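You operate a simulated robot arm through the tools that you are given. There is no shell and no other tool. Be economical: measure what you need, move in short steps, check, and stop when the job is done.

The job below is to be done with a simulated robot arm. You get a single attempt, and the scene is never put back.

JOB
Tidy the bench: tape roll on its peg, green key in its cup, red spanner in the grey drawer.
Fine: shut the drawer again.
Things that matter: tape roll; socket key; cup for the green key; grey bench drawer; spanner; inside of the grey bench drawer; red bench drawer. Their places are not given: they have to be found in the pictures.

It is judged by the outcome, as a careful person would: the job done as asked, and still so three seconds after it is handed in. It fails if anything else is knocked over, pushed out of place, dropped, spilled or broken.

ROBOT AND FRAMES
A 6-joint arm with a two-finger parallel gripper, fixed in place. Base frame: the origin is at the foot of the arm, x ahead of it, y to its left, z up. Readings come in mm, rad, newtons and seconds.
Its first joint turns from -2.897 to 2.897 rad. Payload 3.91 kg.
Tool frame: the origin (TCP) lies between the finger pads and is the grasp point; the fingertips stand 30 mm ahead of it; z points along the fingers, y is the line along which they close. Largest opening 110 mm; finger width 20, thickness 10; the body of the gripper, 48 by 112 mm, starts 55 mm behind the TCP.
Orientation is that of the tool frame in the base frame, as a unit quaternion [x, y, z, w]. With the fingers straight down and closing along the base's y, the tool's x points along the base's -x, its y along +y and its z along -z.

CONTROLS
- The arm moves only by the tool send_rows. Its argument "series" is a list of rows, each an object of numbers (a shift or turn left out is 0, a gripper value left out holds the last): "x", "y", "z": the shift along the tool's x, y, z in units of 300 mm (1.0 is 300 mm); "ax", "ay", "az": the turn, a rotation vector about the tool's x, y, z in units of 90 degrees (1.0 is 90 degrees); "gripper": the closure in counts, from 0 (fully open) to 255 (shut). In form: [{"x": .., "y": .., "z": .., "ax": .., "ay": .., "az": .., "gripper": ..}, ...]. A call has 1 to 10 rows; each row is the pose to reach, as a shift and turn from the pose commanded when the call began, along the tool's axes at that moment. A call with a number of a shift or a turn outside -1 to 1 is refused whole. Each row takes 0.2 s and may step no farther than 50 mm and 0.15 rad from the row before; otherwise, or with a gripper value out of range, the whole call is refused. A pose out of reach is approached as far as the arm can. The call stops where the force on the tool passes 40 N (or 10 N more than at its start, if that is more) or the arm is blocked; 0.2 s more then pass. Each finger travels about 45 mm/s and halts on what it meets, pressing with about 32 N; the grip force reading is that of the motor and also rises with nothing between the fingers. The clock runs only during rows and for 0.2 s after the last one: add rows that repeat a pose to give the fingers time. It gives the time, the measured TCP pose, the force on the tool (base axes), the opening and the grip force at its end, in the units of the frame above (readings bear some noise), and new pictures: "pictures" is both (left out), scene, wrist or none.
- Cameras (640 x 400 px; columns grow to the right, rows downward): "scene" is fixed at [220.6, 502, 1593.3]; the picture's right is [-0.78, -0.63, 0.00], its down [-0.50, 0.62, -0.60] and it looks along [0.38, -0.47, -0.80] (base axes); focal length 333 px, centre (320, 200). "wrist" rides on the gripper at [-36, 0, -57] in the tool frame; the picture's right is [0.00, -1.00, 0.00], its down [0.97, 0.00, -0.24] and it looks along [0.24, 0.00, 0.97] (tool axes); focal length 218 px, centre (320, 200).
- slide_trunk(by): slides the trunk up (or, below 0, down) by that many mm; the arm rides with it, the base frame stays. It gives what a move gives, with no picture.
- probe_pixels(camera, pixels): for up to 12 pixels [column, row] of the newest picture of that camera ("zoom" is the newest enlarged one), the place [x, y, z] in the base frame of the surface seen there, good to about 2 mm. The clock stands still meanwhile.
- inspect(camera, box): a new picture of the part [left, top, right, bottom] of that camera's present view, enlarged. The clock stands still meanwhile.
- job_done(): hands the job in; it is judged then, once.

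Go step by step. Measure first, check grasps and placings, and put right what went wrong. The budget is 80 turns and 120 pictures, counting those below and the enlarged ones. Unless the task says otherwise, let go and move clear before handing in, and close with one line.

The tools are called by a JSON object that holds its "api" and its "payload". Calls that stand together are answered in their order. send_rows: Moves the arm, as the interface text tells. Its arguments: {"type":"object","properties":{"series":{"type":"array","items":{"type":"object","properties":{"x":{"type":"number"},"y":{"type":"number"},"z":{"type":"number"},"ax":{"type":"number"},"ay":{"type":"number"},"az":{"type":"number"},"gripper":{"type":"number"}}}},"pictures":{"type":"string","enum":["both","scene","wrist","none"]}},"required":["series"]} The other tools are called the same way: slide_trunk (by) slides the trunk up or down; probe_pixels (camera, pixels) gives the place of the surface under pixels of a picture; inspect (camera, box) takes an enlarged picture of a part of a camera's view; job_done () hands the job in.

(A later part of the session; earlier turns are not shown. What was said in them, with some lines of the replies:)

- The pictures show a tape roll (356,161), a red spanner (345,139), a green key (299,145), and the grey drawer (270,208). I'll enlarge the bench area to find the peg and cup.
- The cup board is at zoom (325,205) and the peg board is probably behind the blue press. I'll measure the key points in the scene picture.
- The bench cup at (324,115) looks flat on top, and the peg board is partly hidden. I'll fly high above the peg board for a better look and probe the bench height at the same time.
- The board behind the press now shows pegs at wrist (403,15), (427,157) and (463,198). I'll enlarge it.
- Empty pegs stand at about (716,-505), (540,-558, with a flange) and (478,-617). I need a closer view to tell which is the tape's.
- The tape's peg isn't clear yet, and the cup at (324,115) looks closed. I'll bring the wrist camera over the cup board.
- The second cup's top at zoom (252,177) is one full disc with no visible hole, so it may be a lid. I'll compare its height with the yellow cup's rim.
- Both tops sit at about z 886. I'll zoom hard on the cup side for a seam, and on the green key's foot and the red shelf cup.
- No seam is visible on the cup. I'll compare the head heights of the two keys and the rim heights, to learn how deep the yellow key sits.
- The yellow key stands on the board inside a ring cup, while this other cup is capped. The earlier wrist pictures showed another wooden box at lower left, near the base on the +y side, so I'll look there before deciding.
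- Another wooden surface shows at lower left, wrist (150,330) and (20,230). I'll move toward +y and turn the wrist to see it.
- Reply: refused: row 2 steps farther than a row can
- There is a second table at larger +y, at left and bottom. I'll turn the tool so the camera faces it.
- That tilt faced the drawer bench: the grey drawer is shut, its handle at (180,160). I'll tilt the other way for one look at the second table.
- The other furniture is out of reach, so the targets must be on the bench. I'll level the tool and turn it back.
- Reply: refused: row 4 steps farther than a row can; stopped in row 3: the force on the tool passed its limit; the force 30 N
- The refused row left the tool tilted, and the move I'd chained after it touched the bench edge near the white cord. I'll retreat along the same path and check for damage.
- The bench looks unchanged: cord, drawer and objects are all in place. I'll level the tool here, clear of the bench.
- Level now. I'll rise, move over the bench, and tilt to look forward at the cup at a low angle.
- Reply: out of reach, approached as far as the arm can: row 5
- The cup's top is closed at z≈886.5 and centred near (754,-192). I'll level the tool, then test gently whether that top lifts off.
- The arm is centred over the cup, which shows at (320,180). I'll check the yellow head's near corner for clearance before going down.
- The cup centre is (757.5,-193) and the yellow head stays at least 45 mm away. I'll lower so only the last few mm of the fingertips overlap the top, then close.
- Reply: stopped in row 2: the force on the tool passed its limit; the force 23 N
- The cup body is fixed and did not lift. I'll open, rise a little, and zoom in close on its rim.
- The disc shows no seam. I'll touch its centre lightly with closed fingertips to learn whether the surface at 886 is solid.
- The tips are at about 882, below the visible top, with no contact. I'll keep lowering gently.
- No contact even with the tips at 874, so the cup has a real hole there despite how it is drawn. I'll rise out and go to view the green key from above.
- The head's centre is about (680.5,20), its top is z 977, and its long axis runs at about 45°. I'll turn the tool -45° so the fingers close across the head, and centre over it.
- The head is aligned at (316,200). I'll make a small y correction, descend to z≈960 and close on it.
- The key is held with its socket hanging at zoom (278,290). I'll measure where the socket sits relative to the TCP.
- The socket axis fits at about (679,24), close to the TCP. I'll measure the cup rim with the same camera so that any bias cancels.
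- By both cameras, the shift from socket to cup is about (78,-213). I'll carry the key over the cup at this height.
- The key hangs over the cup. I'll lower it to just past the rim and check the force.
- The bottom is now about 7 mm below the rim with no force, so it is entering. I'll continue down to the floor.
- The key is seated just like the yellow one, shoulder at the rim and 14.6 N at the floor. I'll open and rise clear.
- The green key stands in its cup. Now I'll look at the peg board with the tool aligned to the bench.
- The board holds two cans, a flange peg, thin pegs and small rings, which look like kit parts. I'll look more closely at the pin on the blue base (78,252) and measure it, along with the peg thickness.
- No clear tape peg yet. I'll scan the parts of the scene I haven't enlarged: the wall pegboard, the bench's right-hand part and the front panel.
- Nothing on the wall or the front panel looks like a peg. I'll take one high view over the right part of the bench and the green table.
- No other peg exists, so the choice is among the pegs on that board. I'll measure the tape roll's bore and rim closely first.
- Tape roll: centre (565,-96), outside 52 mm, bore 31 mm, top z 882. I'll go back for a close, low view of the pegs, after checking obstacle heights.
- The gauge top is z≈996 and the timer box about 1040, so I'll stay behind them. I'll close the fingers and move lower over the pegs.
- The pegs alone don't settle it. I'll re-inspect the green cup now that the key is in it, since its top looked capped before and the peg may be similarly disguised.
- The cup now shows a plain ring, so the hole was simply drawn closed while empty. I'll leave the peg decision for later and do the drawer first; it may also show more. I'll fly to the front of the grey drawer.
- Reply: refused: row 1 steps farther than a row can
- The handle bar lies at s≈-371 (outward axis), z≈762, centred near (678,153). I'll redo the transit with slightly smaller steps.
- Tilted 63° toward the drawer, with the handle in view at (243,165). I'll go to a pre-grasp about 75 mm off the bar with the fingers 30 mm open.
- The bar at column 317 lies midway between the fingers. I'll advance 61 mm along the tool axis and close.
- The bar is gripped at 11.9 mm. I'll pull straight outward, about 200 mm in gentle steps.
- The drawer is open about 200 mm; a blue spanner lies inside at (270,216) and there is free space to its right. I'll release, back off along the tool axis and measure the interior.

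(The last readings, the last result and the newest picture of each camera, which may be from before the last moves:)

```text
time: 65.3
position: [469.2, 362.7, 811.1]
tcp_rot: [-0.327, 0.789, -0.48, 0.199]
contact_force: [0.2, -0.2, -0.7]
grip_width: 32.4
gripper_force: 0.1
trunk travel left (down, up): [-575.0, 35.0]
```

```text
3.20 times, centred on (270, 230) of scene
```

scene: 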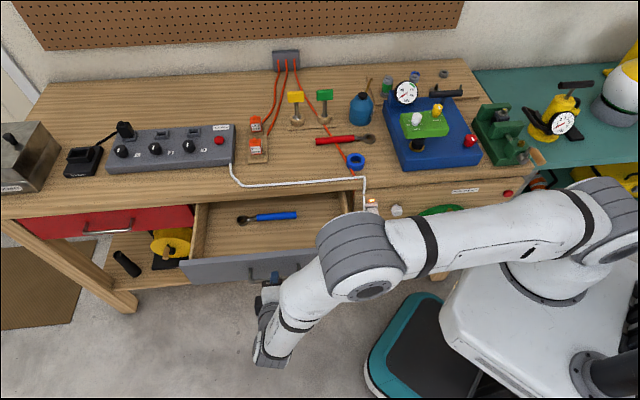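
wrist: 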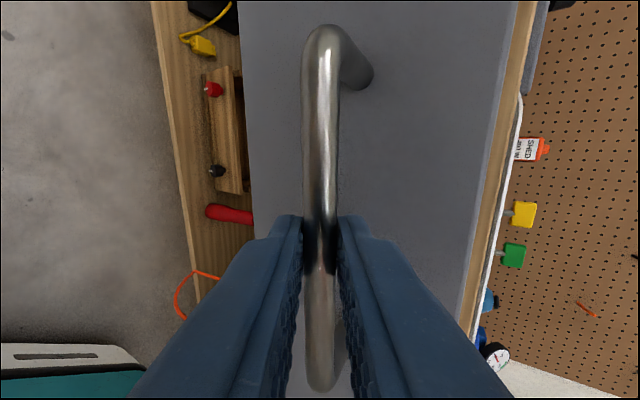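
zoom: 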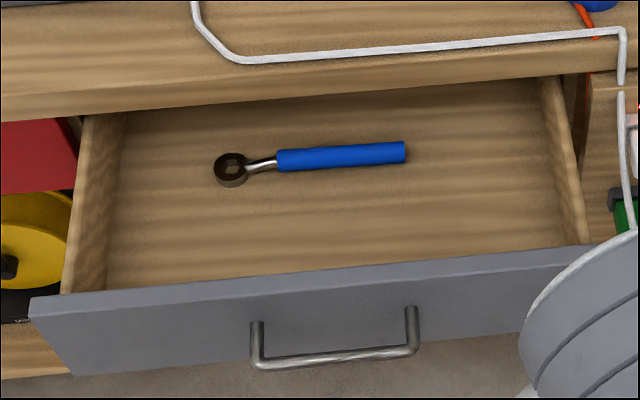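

The drawer floor is z≈709, clear at s≈-300 in front of the blue spanner. I'll level the tool while rising.

{"api": "send_rows", "payload": {"series": [{"y": -0.11, "z": -0.06}, {"y": -0.22, "z": -0.115, "ax": -0.06}, {"y": -0.33, "z": -0.17, "ax": -0.14}, {"y": -0.44, "z": -0.23, "ax": -0.22}, {"y": -0.55, "z": -0.285, "ax": -0.31}, {"y": -0.65, "z": -0.335, "ax": -0.4}, {"y": -0.75, "z": -0.387, "ax": -0.49}, {"y": -0.85, "z": -0.44, "ax": -0.57}, {"y": -0.9, "z": -0.465, "ax": -0.64}, {"y": -0.9, "z": -0.465, "ax": -0.7, "gripper": 100}], "pictures": "none"}}

```text
time: 67.5
position: [472.2, 360.6, 1114.4]
tcp_rot: [-0.383, 0.924, 0.004, -0.001]
contact_force: [0.0, 0.7, -0.5]
grip_width: 66.7
gripper_force: 0.2
trunk travel left (down, up): [-575.0, 35.0]
```

{"api": "send_rows", "payload": {"series": [{"x": 0.07, "y": -0.132, "z": 0.01}, {"x": 0.14, "y": -0.265, "z": 0.02}, {"x": 0.21, "y": -0.397, "z": 0.03}, {"x": 0.28, "y": -0.53, "z": 0.04}, {"x": 0.35, "y": -0.662, "z": 0.05}, {"x": 0.42, "y": -0.794, "z": 0.06}], "pictures": "none"}}

{"api": "send_rows", "payload": {"series": [{"x": 0.07, "y": -0.132, "z": 0.04}, {"x": 0.14, "y": -0.265, "z": 0.08}, {"x": 0.21, "y": -0.397, "z": 0.12}, {"x": 0.28, "y": -0.53, "z": 0.16}, {"x": 0.35, "y": -0.662, "z": 0.2}, {"x": 0.42, "y": -0.794, "z": 0.24}], "pictures": "wrist"}}

```text
time: 68.9
position: [552.4, 100.5, 1093.3]
tcp_rot: [-0.384, 0.924, 0.003, -0.001]
contact_force: [0.8, -0.7, -0.9]
grip_width: 66.6
gripper_force: 0.0
trunk travel left (down, up): [-575.0, 35.0]
```

```text
time: 70.3
position: [627.9, -155.0, 1019.9]
tcp_rot: [-0.383, 0.924, 0.004, -0.002]
contact_force: [0.7, 0.0, 0.9]
grip_width: 66.9
gripper_force: 0.0
trunk travel left (down, up): [-575.0, 35.0]
```

wrist: 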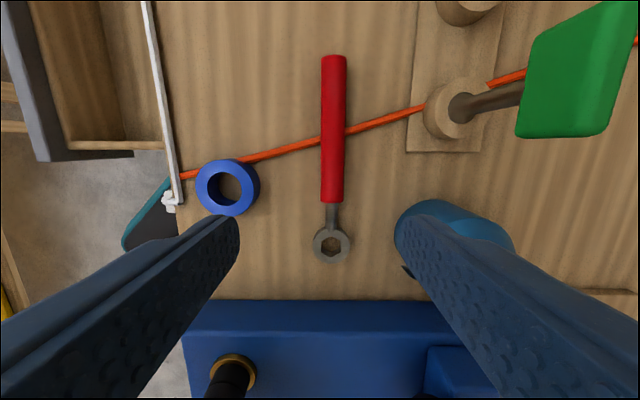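

The spanner lies lined up with the tool, column 333, and the cord crosses it at row 135. I'll measure a grip point below the crossing.

{"api": "probe_pixels", "payload": {"camera": "wrist", "pixels": [[334, 65], [333, 175], [333, 190], [323, 175], [343, 175], [332, 230], [332, 258], [355, 130], [310, 145], [360, 175], [300, 175], [333, 120]]}}

```text
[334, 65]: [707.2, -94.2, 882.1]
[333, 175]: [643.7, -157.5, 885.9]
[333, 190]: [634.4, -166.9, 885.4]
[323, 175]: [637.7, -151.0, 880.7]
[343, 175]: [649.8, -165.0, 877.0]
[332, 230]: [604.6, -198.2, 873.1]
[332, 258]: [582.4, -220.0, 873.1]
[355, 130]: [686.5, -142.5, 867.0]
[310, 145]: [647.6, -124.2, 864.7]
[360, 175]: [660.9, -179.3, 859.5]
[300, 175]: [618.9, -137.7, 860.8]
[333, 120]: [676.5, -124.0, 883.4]
```

{"api": "send_rows", "payload": {"series": [{"x": -0.006, "y": -0.039, "z": 0.12, "gripper": 128}, {"x": -0.006, "y": -0.039, "z": 0.26}, {"x": -0.006, "y": -0.039, "z": 0.36}, {"x": -0.006, "y": -0.039, "z": 0.41}, {"x": -0.006, "y": -0.039, "z": 0.42}], "pictures": "wrist"}}

```text
time: 71.5
position: [639.2, -161.2, 894.4]
tcp_rot: [-0.383, 0.924, 0.003, -0.001]
contact_force: [-0.2, -1.1, 0.8]
grip_width: 54.8
gripper_force: 0.0
trunk travel left (down, up): [-575.0, 35.0]
```

wrist: 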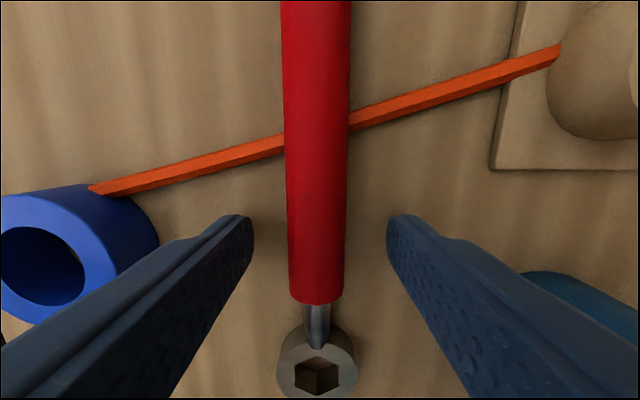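

The handle sits between the fingers and clear of the cord. I'll close and lift.

{"api": "send_rows", "payload": {"series": [{"gripper": 255}, {"gripper": 255}, {"gripper": 255}, {"gripper": 255}, {"z": -0.05, "gripper": 255}, {"z": -0.15}, {"z": -0.3}, {"z": -0.45}, {"z": -0.55}], "pictures": "both"}}

```text
time: 73.5
position: [641.8, -161.2, 1060.6]
tcp_rot: [-0.382, 0.924, 0.003, -0.001]
contact_force: [-0.6, 0.0, -0.1]
grip_width: 0.0
gripper_force: 31.7
trunk travel left (down, up): [-575.0, 35.0]
```

scene: 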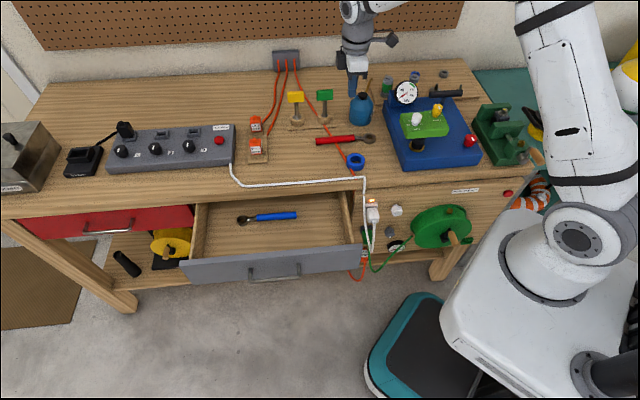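
wrist: 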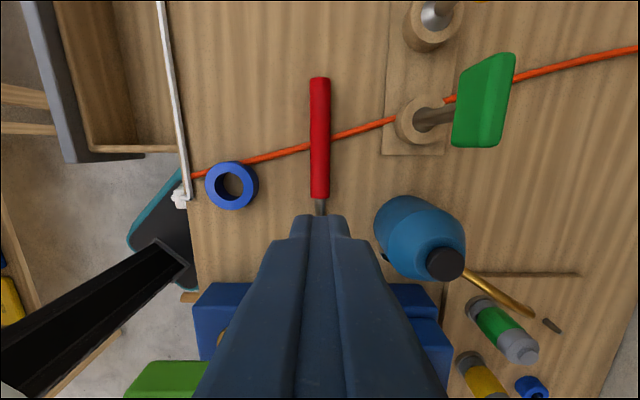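

The grip slipped off, and the spanner still lies on the bench at column 320. I'll measure again and grip lower.

{"api": "probe_pixels", "payload": {"camera": "wrist", "pixels": [[320, 85], [320, 175], [320, 190], [311, 175], [329, 175], [320, 140], [320, 205]]}}

{"api": "send_rows", "payload": {"series": [{"z": 0.1, "gripper": 150}, {"z": 0.25}, {"z": 0.4}, {"z": 0.5}, {"z": 0.545}, {"z": 0.557}, {"z": 0.562}], "pictures": "none"}}

```text
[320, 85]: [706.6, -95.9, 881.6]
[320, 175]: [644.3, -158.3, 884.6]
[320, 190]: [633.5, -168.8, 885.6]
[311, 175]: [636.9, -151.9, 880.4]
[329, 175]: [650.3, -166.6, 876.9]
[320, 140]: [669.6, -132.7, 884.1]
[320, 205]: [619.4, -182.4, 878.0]
```

```text
time: 75.1
position: [639.3, -160.1, 891.3]
tcp_rot: [-0.382, 0.924, 0.003, -0.001]
contact_force: [0.1, -0.4, 1.1]
grip_width: 45.2
gripper_force: 0.2
trunk travel left (down, up): [-575.0, 35.0]
```

{"api": "send_rows", "payload": {"series": [{"gripper": 255}, {"gripper": 255}, {"gripper": 255}, {"gripper": 255}], "pictures": "wrist"}}

```text
time: 76.1
position: [637.8, -160.2, 891.7]
tcp_rot: [-0.383, 0.924, 0.003, -0.002]
contact_force: [0.3, -1.6, -0.3]
grip_width: 20.9
gripper_force: 31.9
trunk travel left (down, up): [-575.0, 35.0]
```

wrist: 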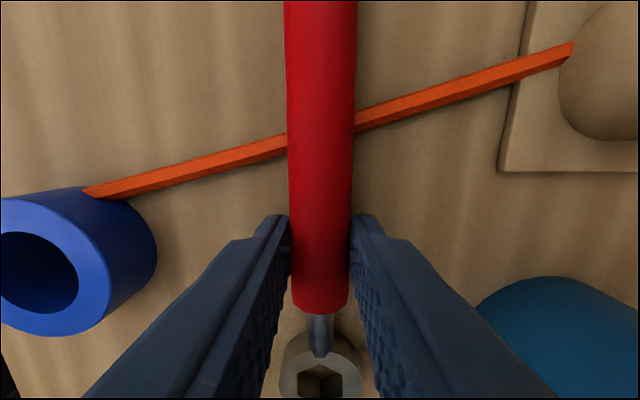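

Gripped at 20.9 mm. I'll lift slowly and check the width.

{"api": "send_rows", "payload": {"series": [{"z": -0.01}, {"z": -0.02}, {"z": -0.04}, {"z": -0.07}], "pictures": "none"}}

```text
time: 77.1
position: [638.5, -160.5, 912.2]
tcp_rot: [-0.383, 0.924, 0.005, -0.001]
contact_force: [0.9, 1.0, -0.7]
grip_width: 20.9
gripper_force: 32.1
trunk travel left (down, up): [-575.0, 35.0]
```

The spanner is held. I'll raise it and carry it over the open drawer.

{"api": "send_rows", "payload": {"series": [{"z": -0.15}, {"z": -0.28}, {"x": -0.102, "y": 0.11, "z": -0.28}, {"x": -0.204, "y": 0.22, "z": -0.28}, {"x": -0.306, "y": 0.331, "z": -0.28}, {"x": -0.408, "y": 0.441, "z": -0.28}, {"x": -0.51, "y": 0.551, "z": -0.28}, {"x": -0.613, "y": 0.661, "z": -0.28}, {"x": -0.715, "y": 0.772, "z": -0.28}, {"x": -0.817, "y": 0.882, "z": -0.28}], "pictures": "both"}}

```text
time: 79.3
position: [626.9, 201.1, 997.6]
tcp_rot: [-0.382, 0.924, 0.003, -0.002]
contact_force: [-0.4, 0.8, -1.4]
grip_width: 20.9
gripper_force: 32.3
trunk travel left (down, up): [-575.0, 35.0]
```

scene: 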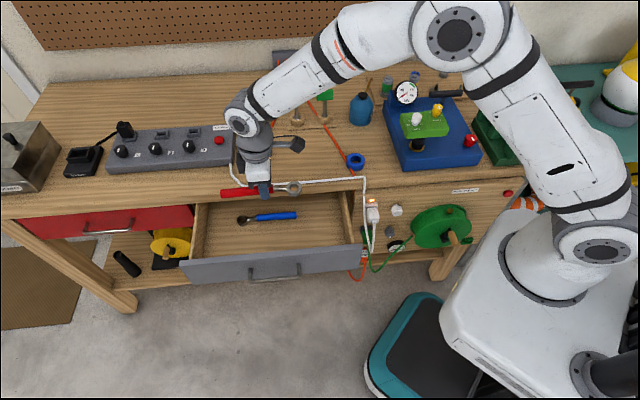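
wrist: 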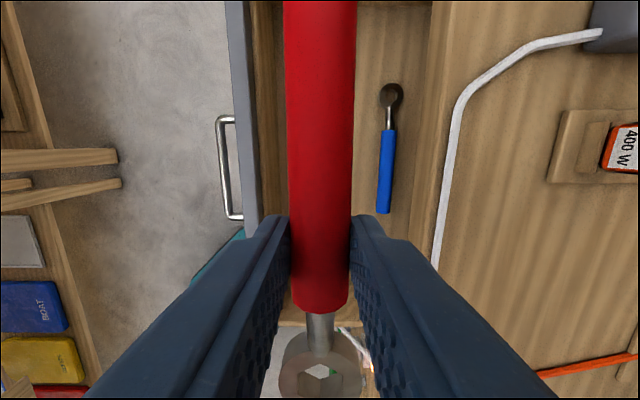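

The spanner is over the opening, between the drawer front and the slab. I'll lower it toward the floor.

{"api": "send_rows", "payload": {"series": [{"z": 0.16}, {"z": 0.32}, {"z": 0.48}, {"z": 0.62}, {"z": 0.73}, {"z": 0.79}, {"z": 0.82}, {"z": 0.84}], "pictures": "scene"}}

```text
time: 81.1
position: [624.6, 201.0, 746.7]
tcp_rot: [-0.383, 0.924, 0.003, -0.001]
contact_force: [0.3, -0.5, -1.0]
grip_width: 21.3
gripper_force: 32.0
trunk travel left (down, up): [-575.0, 35.0]
```

scene: 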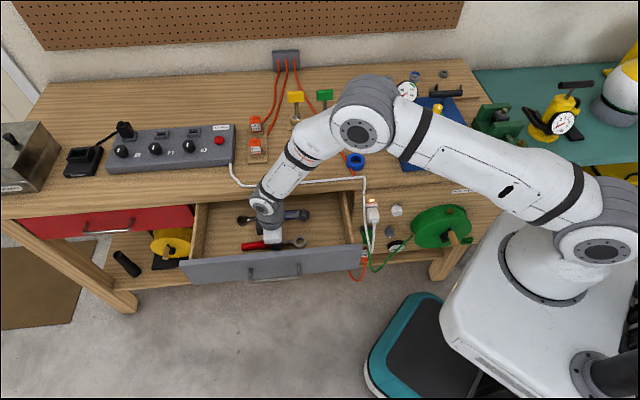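

The spanner is just above the drawer floor. I'll lower the last few mm, open, and rise.

{"api": "send_rows", "payload": {"series": [{"z": 0.008}, {"z": 0.014}, {"z": 0.018}, {"z": 0.016, "gripper": 150}, {"z": 0.016, "gripper": 150}, {"z": 0.0, "gripper": 150}, {"z": -0.15}, {"z": -0.3}, {"z": -0.45}, {"z": -0.6}], "pictures": "none"}}

{"api": "send_rows", "payload": {"series": [{"y": 0.1, "z": -0.12}, {"y": 0.24, "z": -0.16}, {"y": 0.4, "z": -0.16}, {"y": 0.5, "z": -0.16}], "pictures": "both"}}

```text
time: 83.3
position: [623.6, 198.7, 924.5]
tcp_rot: [-0.382, 0.924, 0.004, -0.001]
contact_force: [0.1, -0.2, 0.8]
grip_width: 45.4
gripper_force: 0.1
trunk travel left (down, up): [-575.0, 35.0]
```

```text
time: 84.3
position: [518.6, 302.7, 974.0]
tcp_rot: [-0.383, 0.924, 0.003, -0.001]
contact_force: [0.5, 0.7, -0.2]
grip_width: 45.3
gripper_force: 0.1
trunk travel left (down, up): [-575.0, 35.0]
```

scene: 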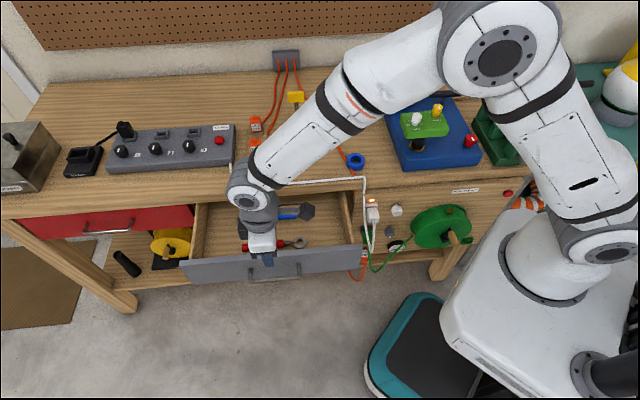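
wrist: 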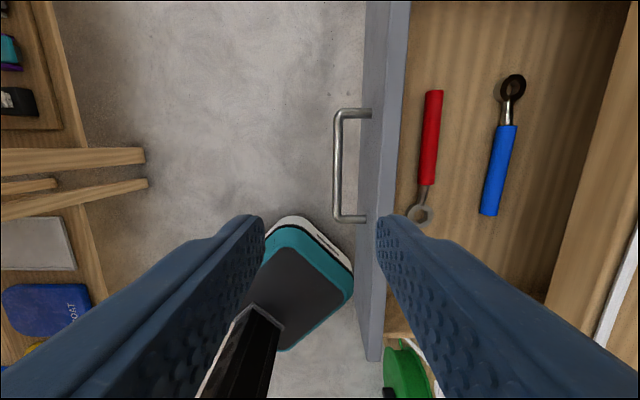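

The red spanner lies in the drawer beside the blue one. Now I'll shut the drawer: tilt the tool again and return to the pose in front of the handle.

{"api": "send_rows", "payload": {"series": [{"x": -0.003, "y": 0.04, "z": 0.03, "ax": 0.09, "gripper": 180}, {"x": -0.006, "y": 0.08, "z": 0.08, "ax": 0.18}, {"x": -0.01, "y": 0.12, "z": 0.15, "ax": 0.27}, {"x": -0.014, "y": 0.16, "z": 0.23, "ax": 0.36}, {"x": -0.017, "y": 0.2, "z": 0.31, "ax": 0.45}, {"x": -0.02, "y": 0.23, "z": 0.4, "ax": 0.54}, {"x": -0.023, "y": 0.25, "z": 0.48, "ax": 0.62}, {"x": -0.025, "y": 0.258, "z": 0.543, "ax": 0.7}], "pictures": "wrist"}}

```text
time: 86.1
position: [468.0, 365.9, 811.4]
tcp_rot: [-0.328, 0.789, -0.481, 0.199]
contact_force: [-0.8, 0.2, 0.4]
grip_width: 32.4
gripper_force: 0.1
trunk travel left (down, up): [-575.0, 35.0]
```

wrist: 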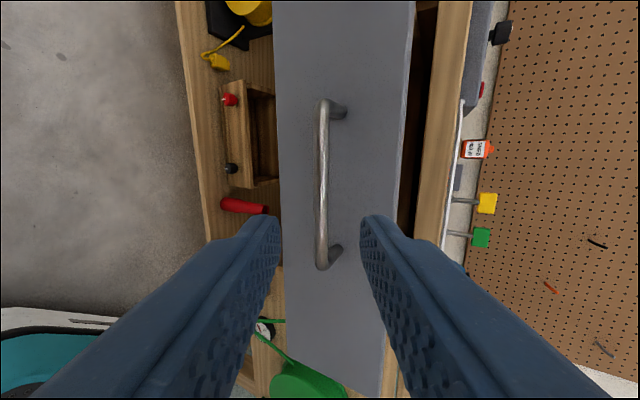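

The bar at column 322 is centred again. I'll advance and grip it.

{"api": "send_rows", "payload": {"series": [{"z": 0.12}, {"x": 0.005, "y": -0.005, "z": 0.23}, {"x": 0.007, "y": -0.007, "z": 0.29}, {"x": 0.007, "y": -0.007, "z": 0.318}, {"x": 0.007, "y": -0.007, "z": 0.318, "gripper": 255}, {"x": 0.007, "y": -0.007, "z": 0.318, "gripper": 255}, {"x": 0.007, "y": -0.007, "z": 0.318, "gripper": 255}], "pictures": "none"}}

```text
time: 87.7
position: [527.9, 305.3, 769.2]
tcp_rot: [-0.328, 0.789, -0.48, 0.198]
contact_force: [-2.7, -0.2, -11.3]
grip_width: 11.4
gripper_force: 44.9
trunk travel left (down, up): [-575.0, 35.0]
```

Gripped at 11.4 mm. I'll push the drawer straight in, gently at the end.

{"api": "send_rows", "payload": {"series": [{"y": -0.0382, "z": 0.0741}, {"y": -0.0916, "z": 0.1778}, {"y": -0.145, "z": 0.2815}, {"y": -0.1985, "z": 0.3852}, {"y": -0.252, "z": 0.489}, {"y": -0.2824, "z": 0.5482}, {"y": -0.2977, "z": 0.5779}, {"y": -0.3053, "z": 0.5927}, {"y": -0.3099, "z": 0.6016}], "pictures": "none"}}

```text
time: 89.7
position: [669.5, 162.5, 769.7]
tcp_rot: [-0.329, 0.789, -0.479, 0.199]
contact_force: [-34.8, 10.7, -12.7]
grip_width: 11.7
gripper_force: 45.1
trunk travel left (down, up): [-575.0, 35.0]
```

The drawer is against its stop. I'll release, back off, then rise and level the tool.

{"api": "send_rows", "payload": {"series": [{"z": -0.003, "gripper": 180}, {"z": -0.003, "gripper": 180}, {"z": -0.003, "gripper": 180}, {"z": -0.1}, {"z": -0.22}, {"z": -0.35}], "pictures": "none"}}

{"api": "send_rows", "payload": {"series": [{"y": -0.11, "z": -0.06}, {"y": -0.22, "z": -0.115, "ax": -0.06}, {"y": -0.33, "z": -0.17, "ax": -0.14}, {"y": -0.44, "z": -0.23, "ax": -0.22}, {"y": -0.55, "z": -0.285, "ax": -0.31}, {"y": -0.65, "z": -0.335, "ax": -0.4}, {"y": -0.75, "z": -0.387, "ax": -0.49}, {"y": -0.8, "z": -0.413, "ax": -0.57}, {"y": -0.8, "z": -0.413, "ax": -0.64}, {"y": -0.8, "z": -0.413, "ax": -0.7}], "pictures": "scene"}}

```text
time: 91.1
position: [605.9, 227.2, 817.9]
tcp_rot: [-0.328, 0.789, -0.479, 0.199]
contact_force: [-0.7, -0.9, -0.3]
grip_width: 32.4
gripper_force: 0.1
trunk travel left (down, up): [-575.0, 35.0]
```

```text
time: 93.3
position: [606.0, 226.0, 1088.2]
tcp_rot: [-0.384, 0.923, 0.004, -0.001]
contact_force: [0.6, 0.7, -0.3]
grip_width: 32.2
gripper_force: 0.0
trunk travel left (down, up): [-575.0, 35.0]
```

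scene: 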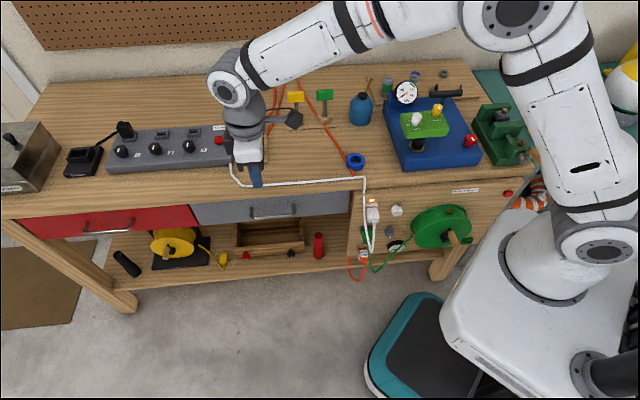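

The drawer is shut. Recent tilted wrist pictures showed small marks on the upper wall pegboard, near (597,243), (550,288) and (603,348), that could be wall pegs. I'll look up at the wall.

{"api": "send_rows", "payload": {"series": [{"x": 0.12, "y": -0.02, "z": -0.04, "ax": 0.09}, {"x": 0.25, "y": -0.04, "z": -0.08, "ax": 0.18}, {"x": 0.38, "y": -0.06, "z": -0.12, "ax": 0.27}, {"x": 0.51, "y": -0.08, "z": -0.16, "ax": 0.36}, {"x": 0.62, "y": -0.1, "z": -0.2, "ax": 0.45}, {"x": 0.71, "y": -0.118, "z": -0.2, "ax": 0.54}, {"x": 0.71, "y": -0.118, "z": -0.2, "ax": 0.63}, {"x": 0.71, "y": -0.118, "z": -0.2, "ax": 0.72}, {"x": 0.71, "y": -0.118, "z": -0.2, "ax": 0.81}, {"x": 0.71, "y": -0.118, "z": -0.2, "ax": 0.9, "gripper": 255}], "pictures": "wrist"}}

```text
time: 95.5
position: [481.5, 50.6, 1147.3]
tcp_rot: [-0.292, 0.704, -0.598, 0.247]
contact_force: [-1.2, 0.6, 0.2]
grip_width: 0.2
gripper_force: 1.4
trunk travel left (down, up): [-575.0, 35.0]
```

wrist: 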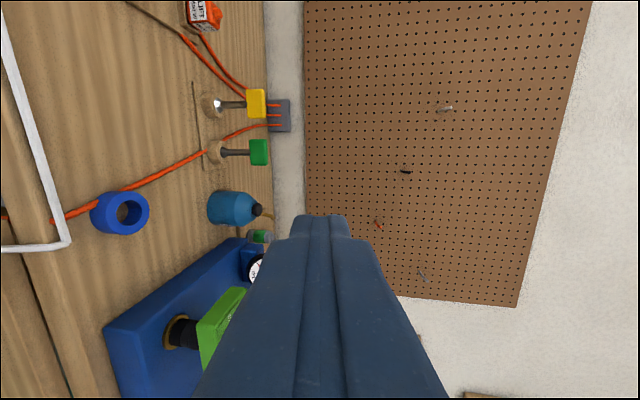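

There are four pegs on the wall pegboard, at (445,109), (406,170), (379,224) and (423,275). I'll zoom in and measure them.

{"api": "inspect", "payload": {"camera": "wrist", "box": [360, 90, 460, 190]}}

{"api": "inspect", "payload": {"camera": "wrist", "box": [355, 205, 455, 295]}}

{"api": "probe_pixels", "payload": {"camera": "wrist", "pixels": [[440, 110], [450, 108], [403, 169], [409, 171], [377, 221], [381, 227], [420, 273], [426, 278], [400, 150], [440, 240], [330, 100], [540, 150]]}}

```text
4.00 times, centred on (410, 140) of wrist
```

zoom: 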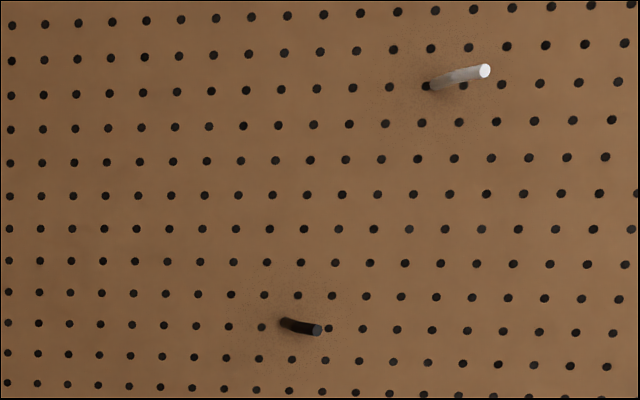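

```text
4.44 times, centred on (405, 250) of wrist
```

zoom: 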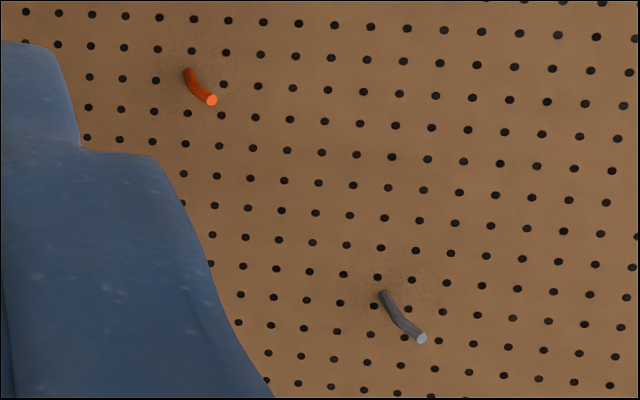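

```text
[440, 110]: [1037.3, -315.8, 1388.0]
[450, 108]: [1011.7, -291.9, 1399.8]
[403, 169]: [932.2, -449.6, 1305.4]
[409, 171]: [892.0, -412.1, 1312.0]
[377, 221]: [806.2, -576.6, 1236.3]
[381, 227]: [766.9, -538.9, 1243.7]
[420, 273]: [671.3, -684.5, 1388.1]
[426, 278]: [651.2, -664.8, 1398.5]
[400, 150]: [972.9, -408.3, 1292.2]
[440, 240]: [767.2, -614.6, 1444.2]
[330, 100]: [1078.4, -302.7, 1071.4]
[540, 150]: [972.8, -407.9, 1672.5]
```

The wall hooks are white, black, orange and grey; they match the cords and lie out at 930–1050 mm radius. The one bare, upright peg in reach is the one at (479,-618) on the parts board, so I'll use that. I'll level the tool and go above the tape roll.

{"api": "send_rows", "payload": {"series": [{"x": 0.015, "y": 0.01, "z": 0.05, "ax": -0.09, "gripper": 81}, {"x": 0.03, "y": 0.02, "z": 0.11, "ax": -0.18}, {"x": 0.045, "y": 0.04, "z": 0.17, "ax": -0.27}, {"x": 0.06, "y": 0.06, "z": 0.23, "ax": -0.36}, {"x": 0.075, "y": 0.08, "z": 0.29, "ax": -0.45}, {"x": 0.09, "y": 0.11, "z": 0.35, "ax": -0.54}, {"x": 0.105, "y": 0.14, "z": 0.41, "ax": -0.63}, {"x": 0.12, "y": 0.17, "z": 0.47, "ax": -0.72}, {"x": 0.135, "y": 0.2, "z": 0.53, "ax": -0.81}, {"x": 0.147, "y": 0.235, "z": 0.583, "ax": -0.9}], "pictures": "none"}}

```text
time: 97.7
position: [564.6, -94.9, 1047.9]
tcp_rot: [-0.383, 0.924, 0.004, -0.002]
contact_force: [0.1, 0.2, -0.1]
grip_width: 74.9
gripper_force: 0.0
trunk travel left (down, up): [-575.0, 35.0]
```

{"api": "send_rows", "payload": {"series": [{"z": 0.15, "gripper": 107}, {"z": 0.3}, {"z": 0.42}, {"z": 0.47}, {"z": 0.496}], "pictures": "wrist"}}

```text
time: 98.9
position: [563.9, -93.0, 899.6]
tcp_rot: [-0.383, 0.924, 0.003, -0.001]
contact_force: [0.0, 0.6, 0.2]
grip_width: 64.1
gripper_force: 0.2
trunk travel left (down, up): [-575.0, 35.0]
5 turns are left
```

wrist: 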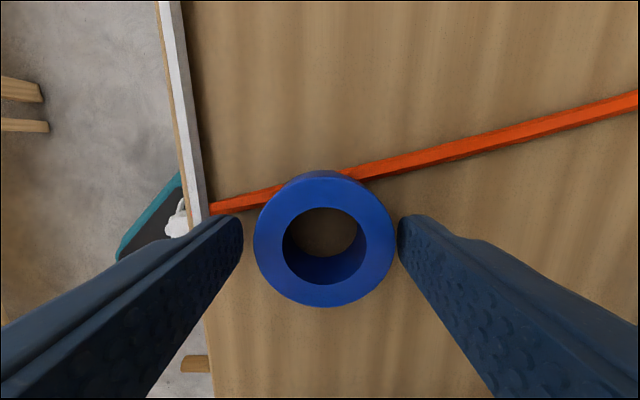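

The tape is centred between the fingers and 5 turns are left. I'll close and lift it.

{"api": "send_rows", "payload": {"series": [{"gripper": 255}, {"gripper": 255}, {"gripper": 255}, {"gripper": 255}, {"z": -0.03}, {"z": -0.13}, {"z": -0.28}, {"z": -0.43}, {"z": -0.58}, {"z": -0.66}], "pictures": "wrist"}}

```text
time: 101.1
position: [565.0, -94.3, 1099.8]
tcp_rot: [-0.383, 0.924, 0.003, -0.001]
contact_force: [-0.7, 0.1, -0.8]
grip_width: 52.7
gripper_force: 31.8
trunk travel left (down, up): [-575.0, 35.0]
4 turns are left
```

wrist: 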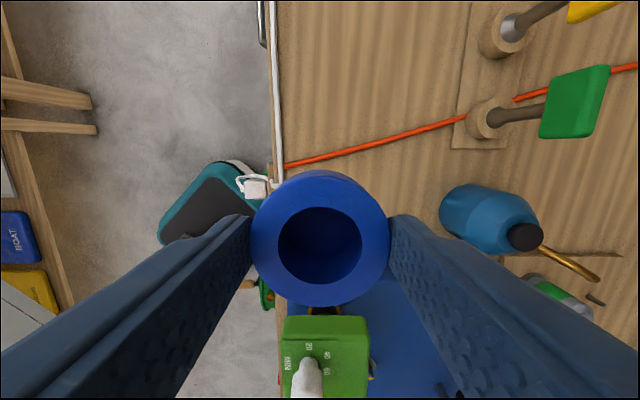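

The tape is held at 52.7 mm. I'll carry it around the timer box to above the peg, then lower it to just over the peg tip.

{"api": "send_rows", "payload": {"series": [{"x": 0.075, "y": -0.1338}, {"x": 0.15, "y": -0.2676}, {"x": 0.225, "y": -0.4014}, {"x": 0.3, "y": -0.5351}, {"x": 0.375, "y": -0.6689}, {"x": 0.45, "y": -0.8027}], "pictures": "none"}}

{"api": "send_rows", "payload": {"series": [{"x": 0.1403, "y": -0.0321}, {"x": 0.2805, "y": -0.0641}, {"x": 0.4208, "y": -0.0962}, {"x": 0.561, "y": -0.1282}, {"x": 0.7013, "y": -0.1603}, {"x": 0.8416, "y": -0.1923}, {"x": 0.9818, "y": -0.2244}, {"x": 0.9818, "y": -0.2244}], "pictures": "wrist"}}

{"api": "send_rows", "payload": {"series": [{"z": 0.13}, {"z": 0.26}, {"z": 0.39}, {"z": 0.5}], "pictures": "both"}}

{"api": "inspect", "payload": {"camera": "scene", "box": [410, 50, 500, 110]}}

```text
time: 102.5
position: [642.3, -362.2, 1095.3]
tcp_rot: [-0.383, 0.924, 0.004, -0.002]
contact_force: [-0.1, 0.2, -0.2]
grip_width: 52.4
gripper_force: 32.3
trunk travel left (down, up): [-575.0, 35.0]
```

```text
time: 104.3
position: [477.2, -615.2, 1098.5]
tcp_rot: [-0.383, 0.924, 0.003, -0.001]
contact_force: [0.4, 0.0, -0.1]
grip_width: 52.5
gripper_force: 32.3
trunk travel left (down, up): [-575.0, 35.0]
```

wrist: 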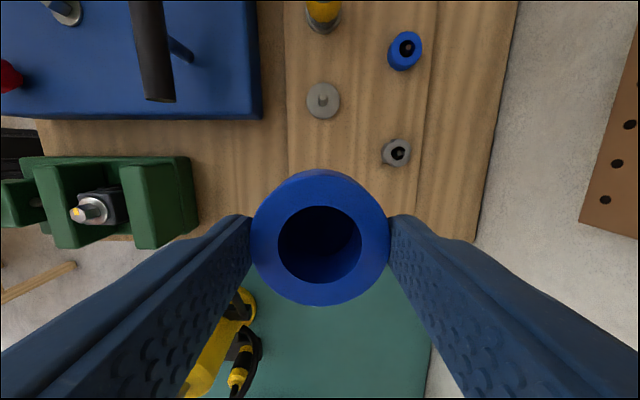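

```text
time: 105.3
position: [476.8, -615.5, 948.9]
tcp_rot: [-0.382, 0.924, 0.002, -0.002]
contact_force: [-0.1, 0.6, -0.5]
grip_width: 52.2
gripper_force: 31.5
trunk travel left (down, up): [-575.0, 35.0]
```

scene: 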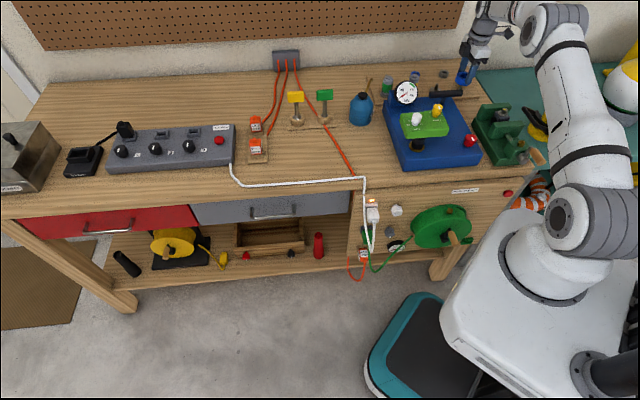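
wrist: 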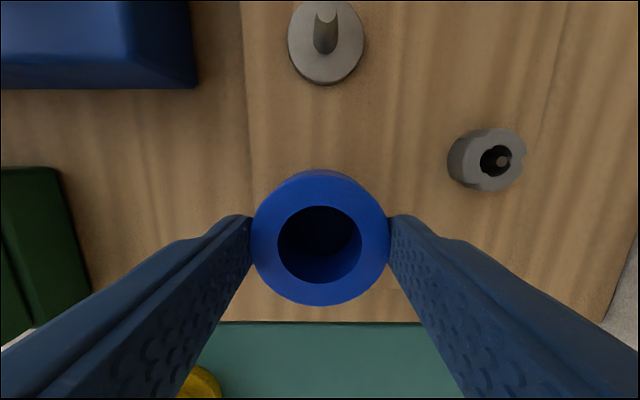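

```text
6.67 times, centred on (455, 80) of scene
3 turns are left
```

zoom: 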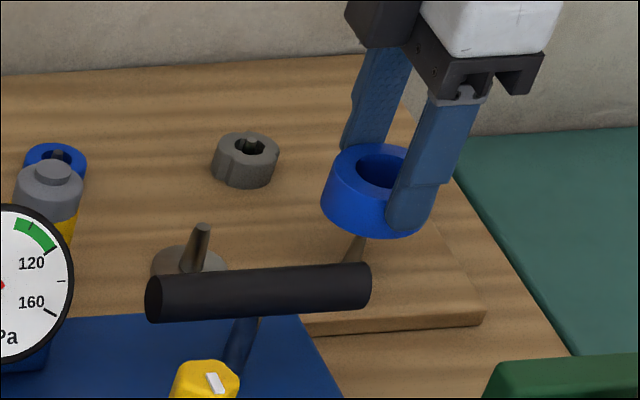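

The tape hangs over the peg at zoom (355,250), about 3 mm off axis against roughly 11 mm of slack. I'll lower it over the peg and check the height reached.

{"api": "send_rows", "payload": {"series": [{"y": -0.007, "z": 0.03}, {"y": -0.007, "z": 0.06}, {"y": -0.007, "z": 0.09}, {"y": -0.007, "z": 0.108}, {"y": -0.007, "z": 0.118}, {"y": -0.007, "z": 0.124}], "pictures": "wrist"}}

{"api": "inspect", "payload": {"camera": "scene", "box": [425, 55, 495, 105]}}

```text
time: 106.7
position: [478.7, -617.7, 913.2]
tcp_rot: [-0.383, 0.924, 0.001, -0.002]
contact_force: [-1.2, -2.2, 8.5]
grip_width: 52.6
gripper_force: 32.0
trunk travel left (down, up): [-575.0, 35.0]
```

wrist: 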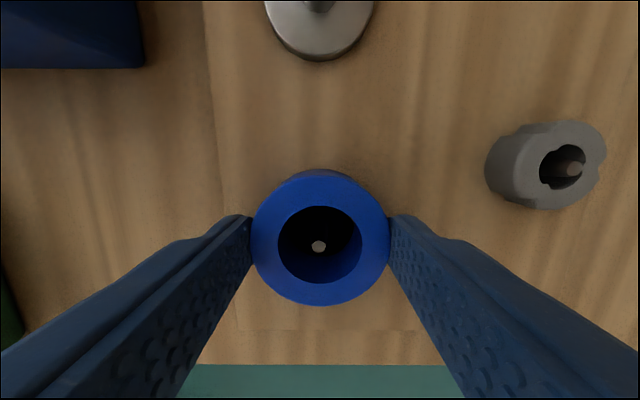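

```text
8.00 times, centred on (460, 80) of scene
2 turns are left
```

zoom: 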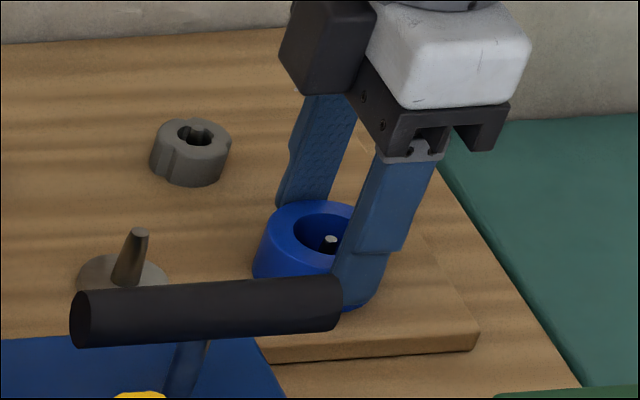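

The peg shows inside the bore at wrist (318,246), and 8.5 N says the roll is resting on the board. I'll release and rise clear.

{"api": "send_rows", "payload": {"series": [{"gripper": 107}, {"gripper": 107}, {"gripper": 107}, {"gripper": 107}, {"z": -0.06}, {"z": -0.2}, {"z": -0.35}, {"z": -0.5}], "pictures": "both"}}

```text
time: 108.5
position: [481.2, -616.7, 1058.6]
tcp_rot: [-0.382, 0.924, 0.003, -0.001]
contact_force: [-0.9, 0.1, 0.1]
grip_width: 63.9
gripper_force: 0.0
trunk travel left (down, up): [-575.0, 35.0]
1 turns are left
```

scene: 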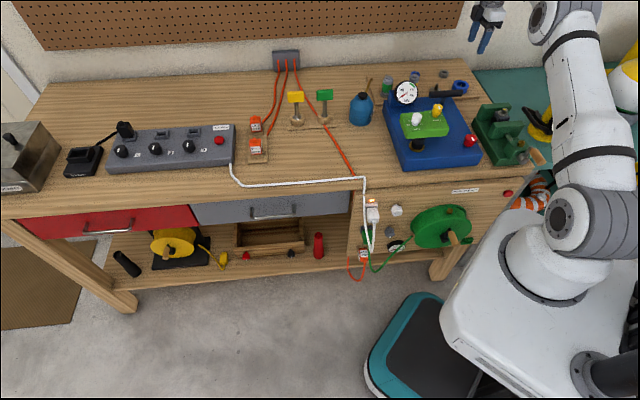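
wrist: 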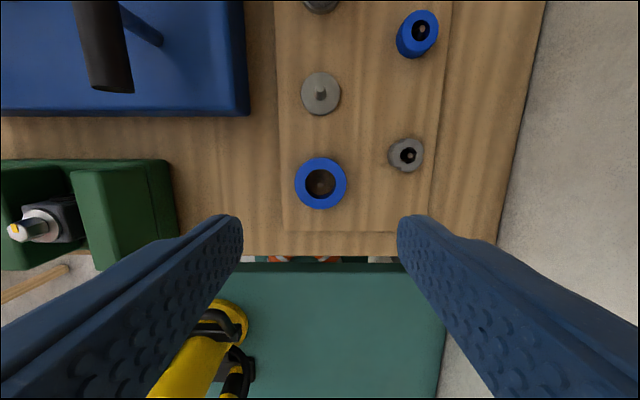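

The tape roll sits on the peg at wrist (321,183), the green key stands in its cup, the red spanner is in the grey drawer, and the drawer is shut. The gripper is clear, so I'm handing in. No label showed which peg is the tape's; I chose the bare upright one within reach.

{"api": "job_done", "payload": {}}

```text
The job is handed in.
```

The bench is tidied and handed in: green key in its cup, red spanner in the shut grey drawer, and the tape roll on the bare peg at the end of the parts board, though which peg is the tape's was my guess.
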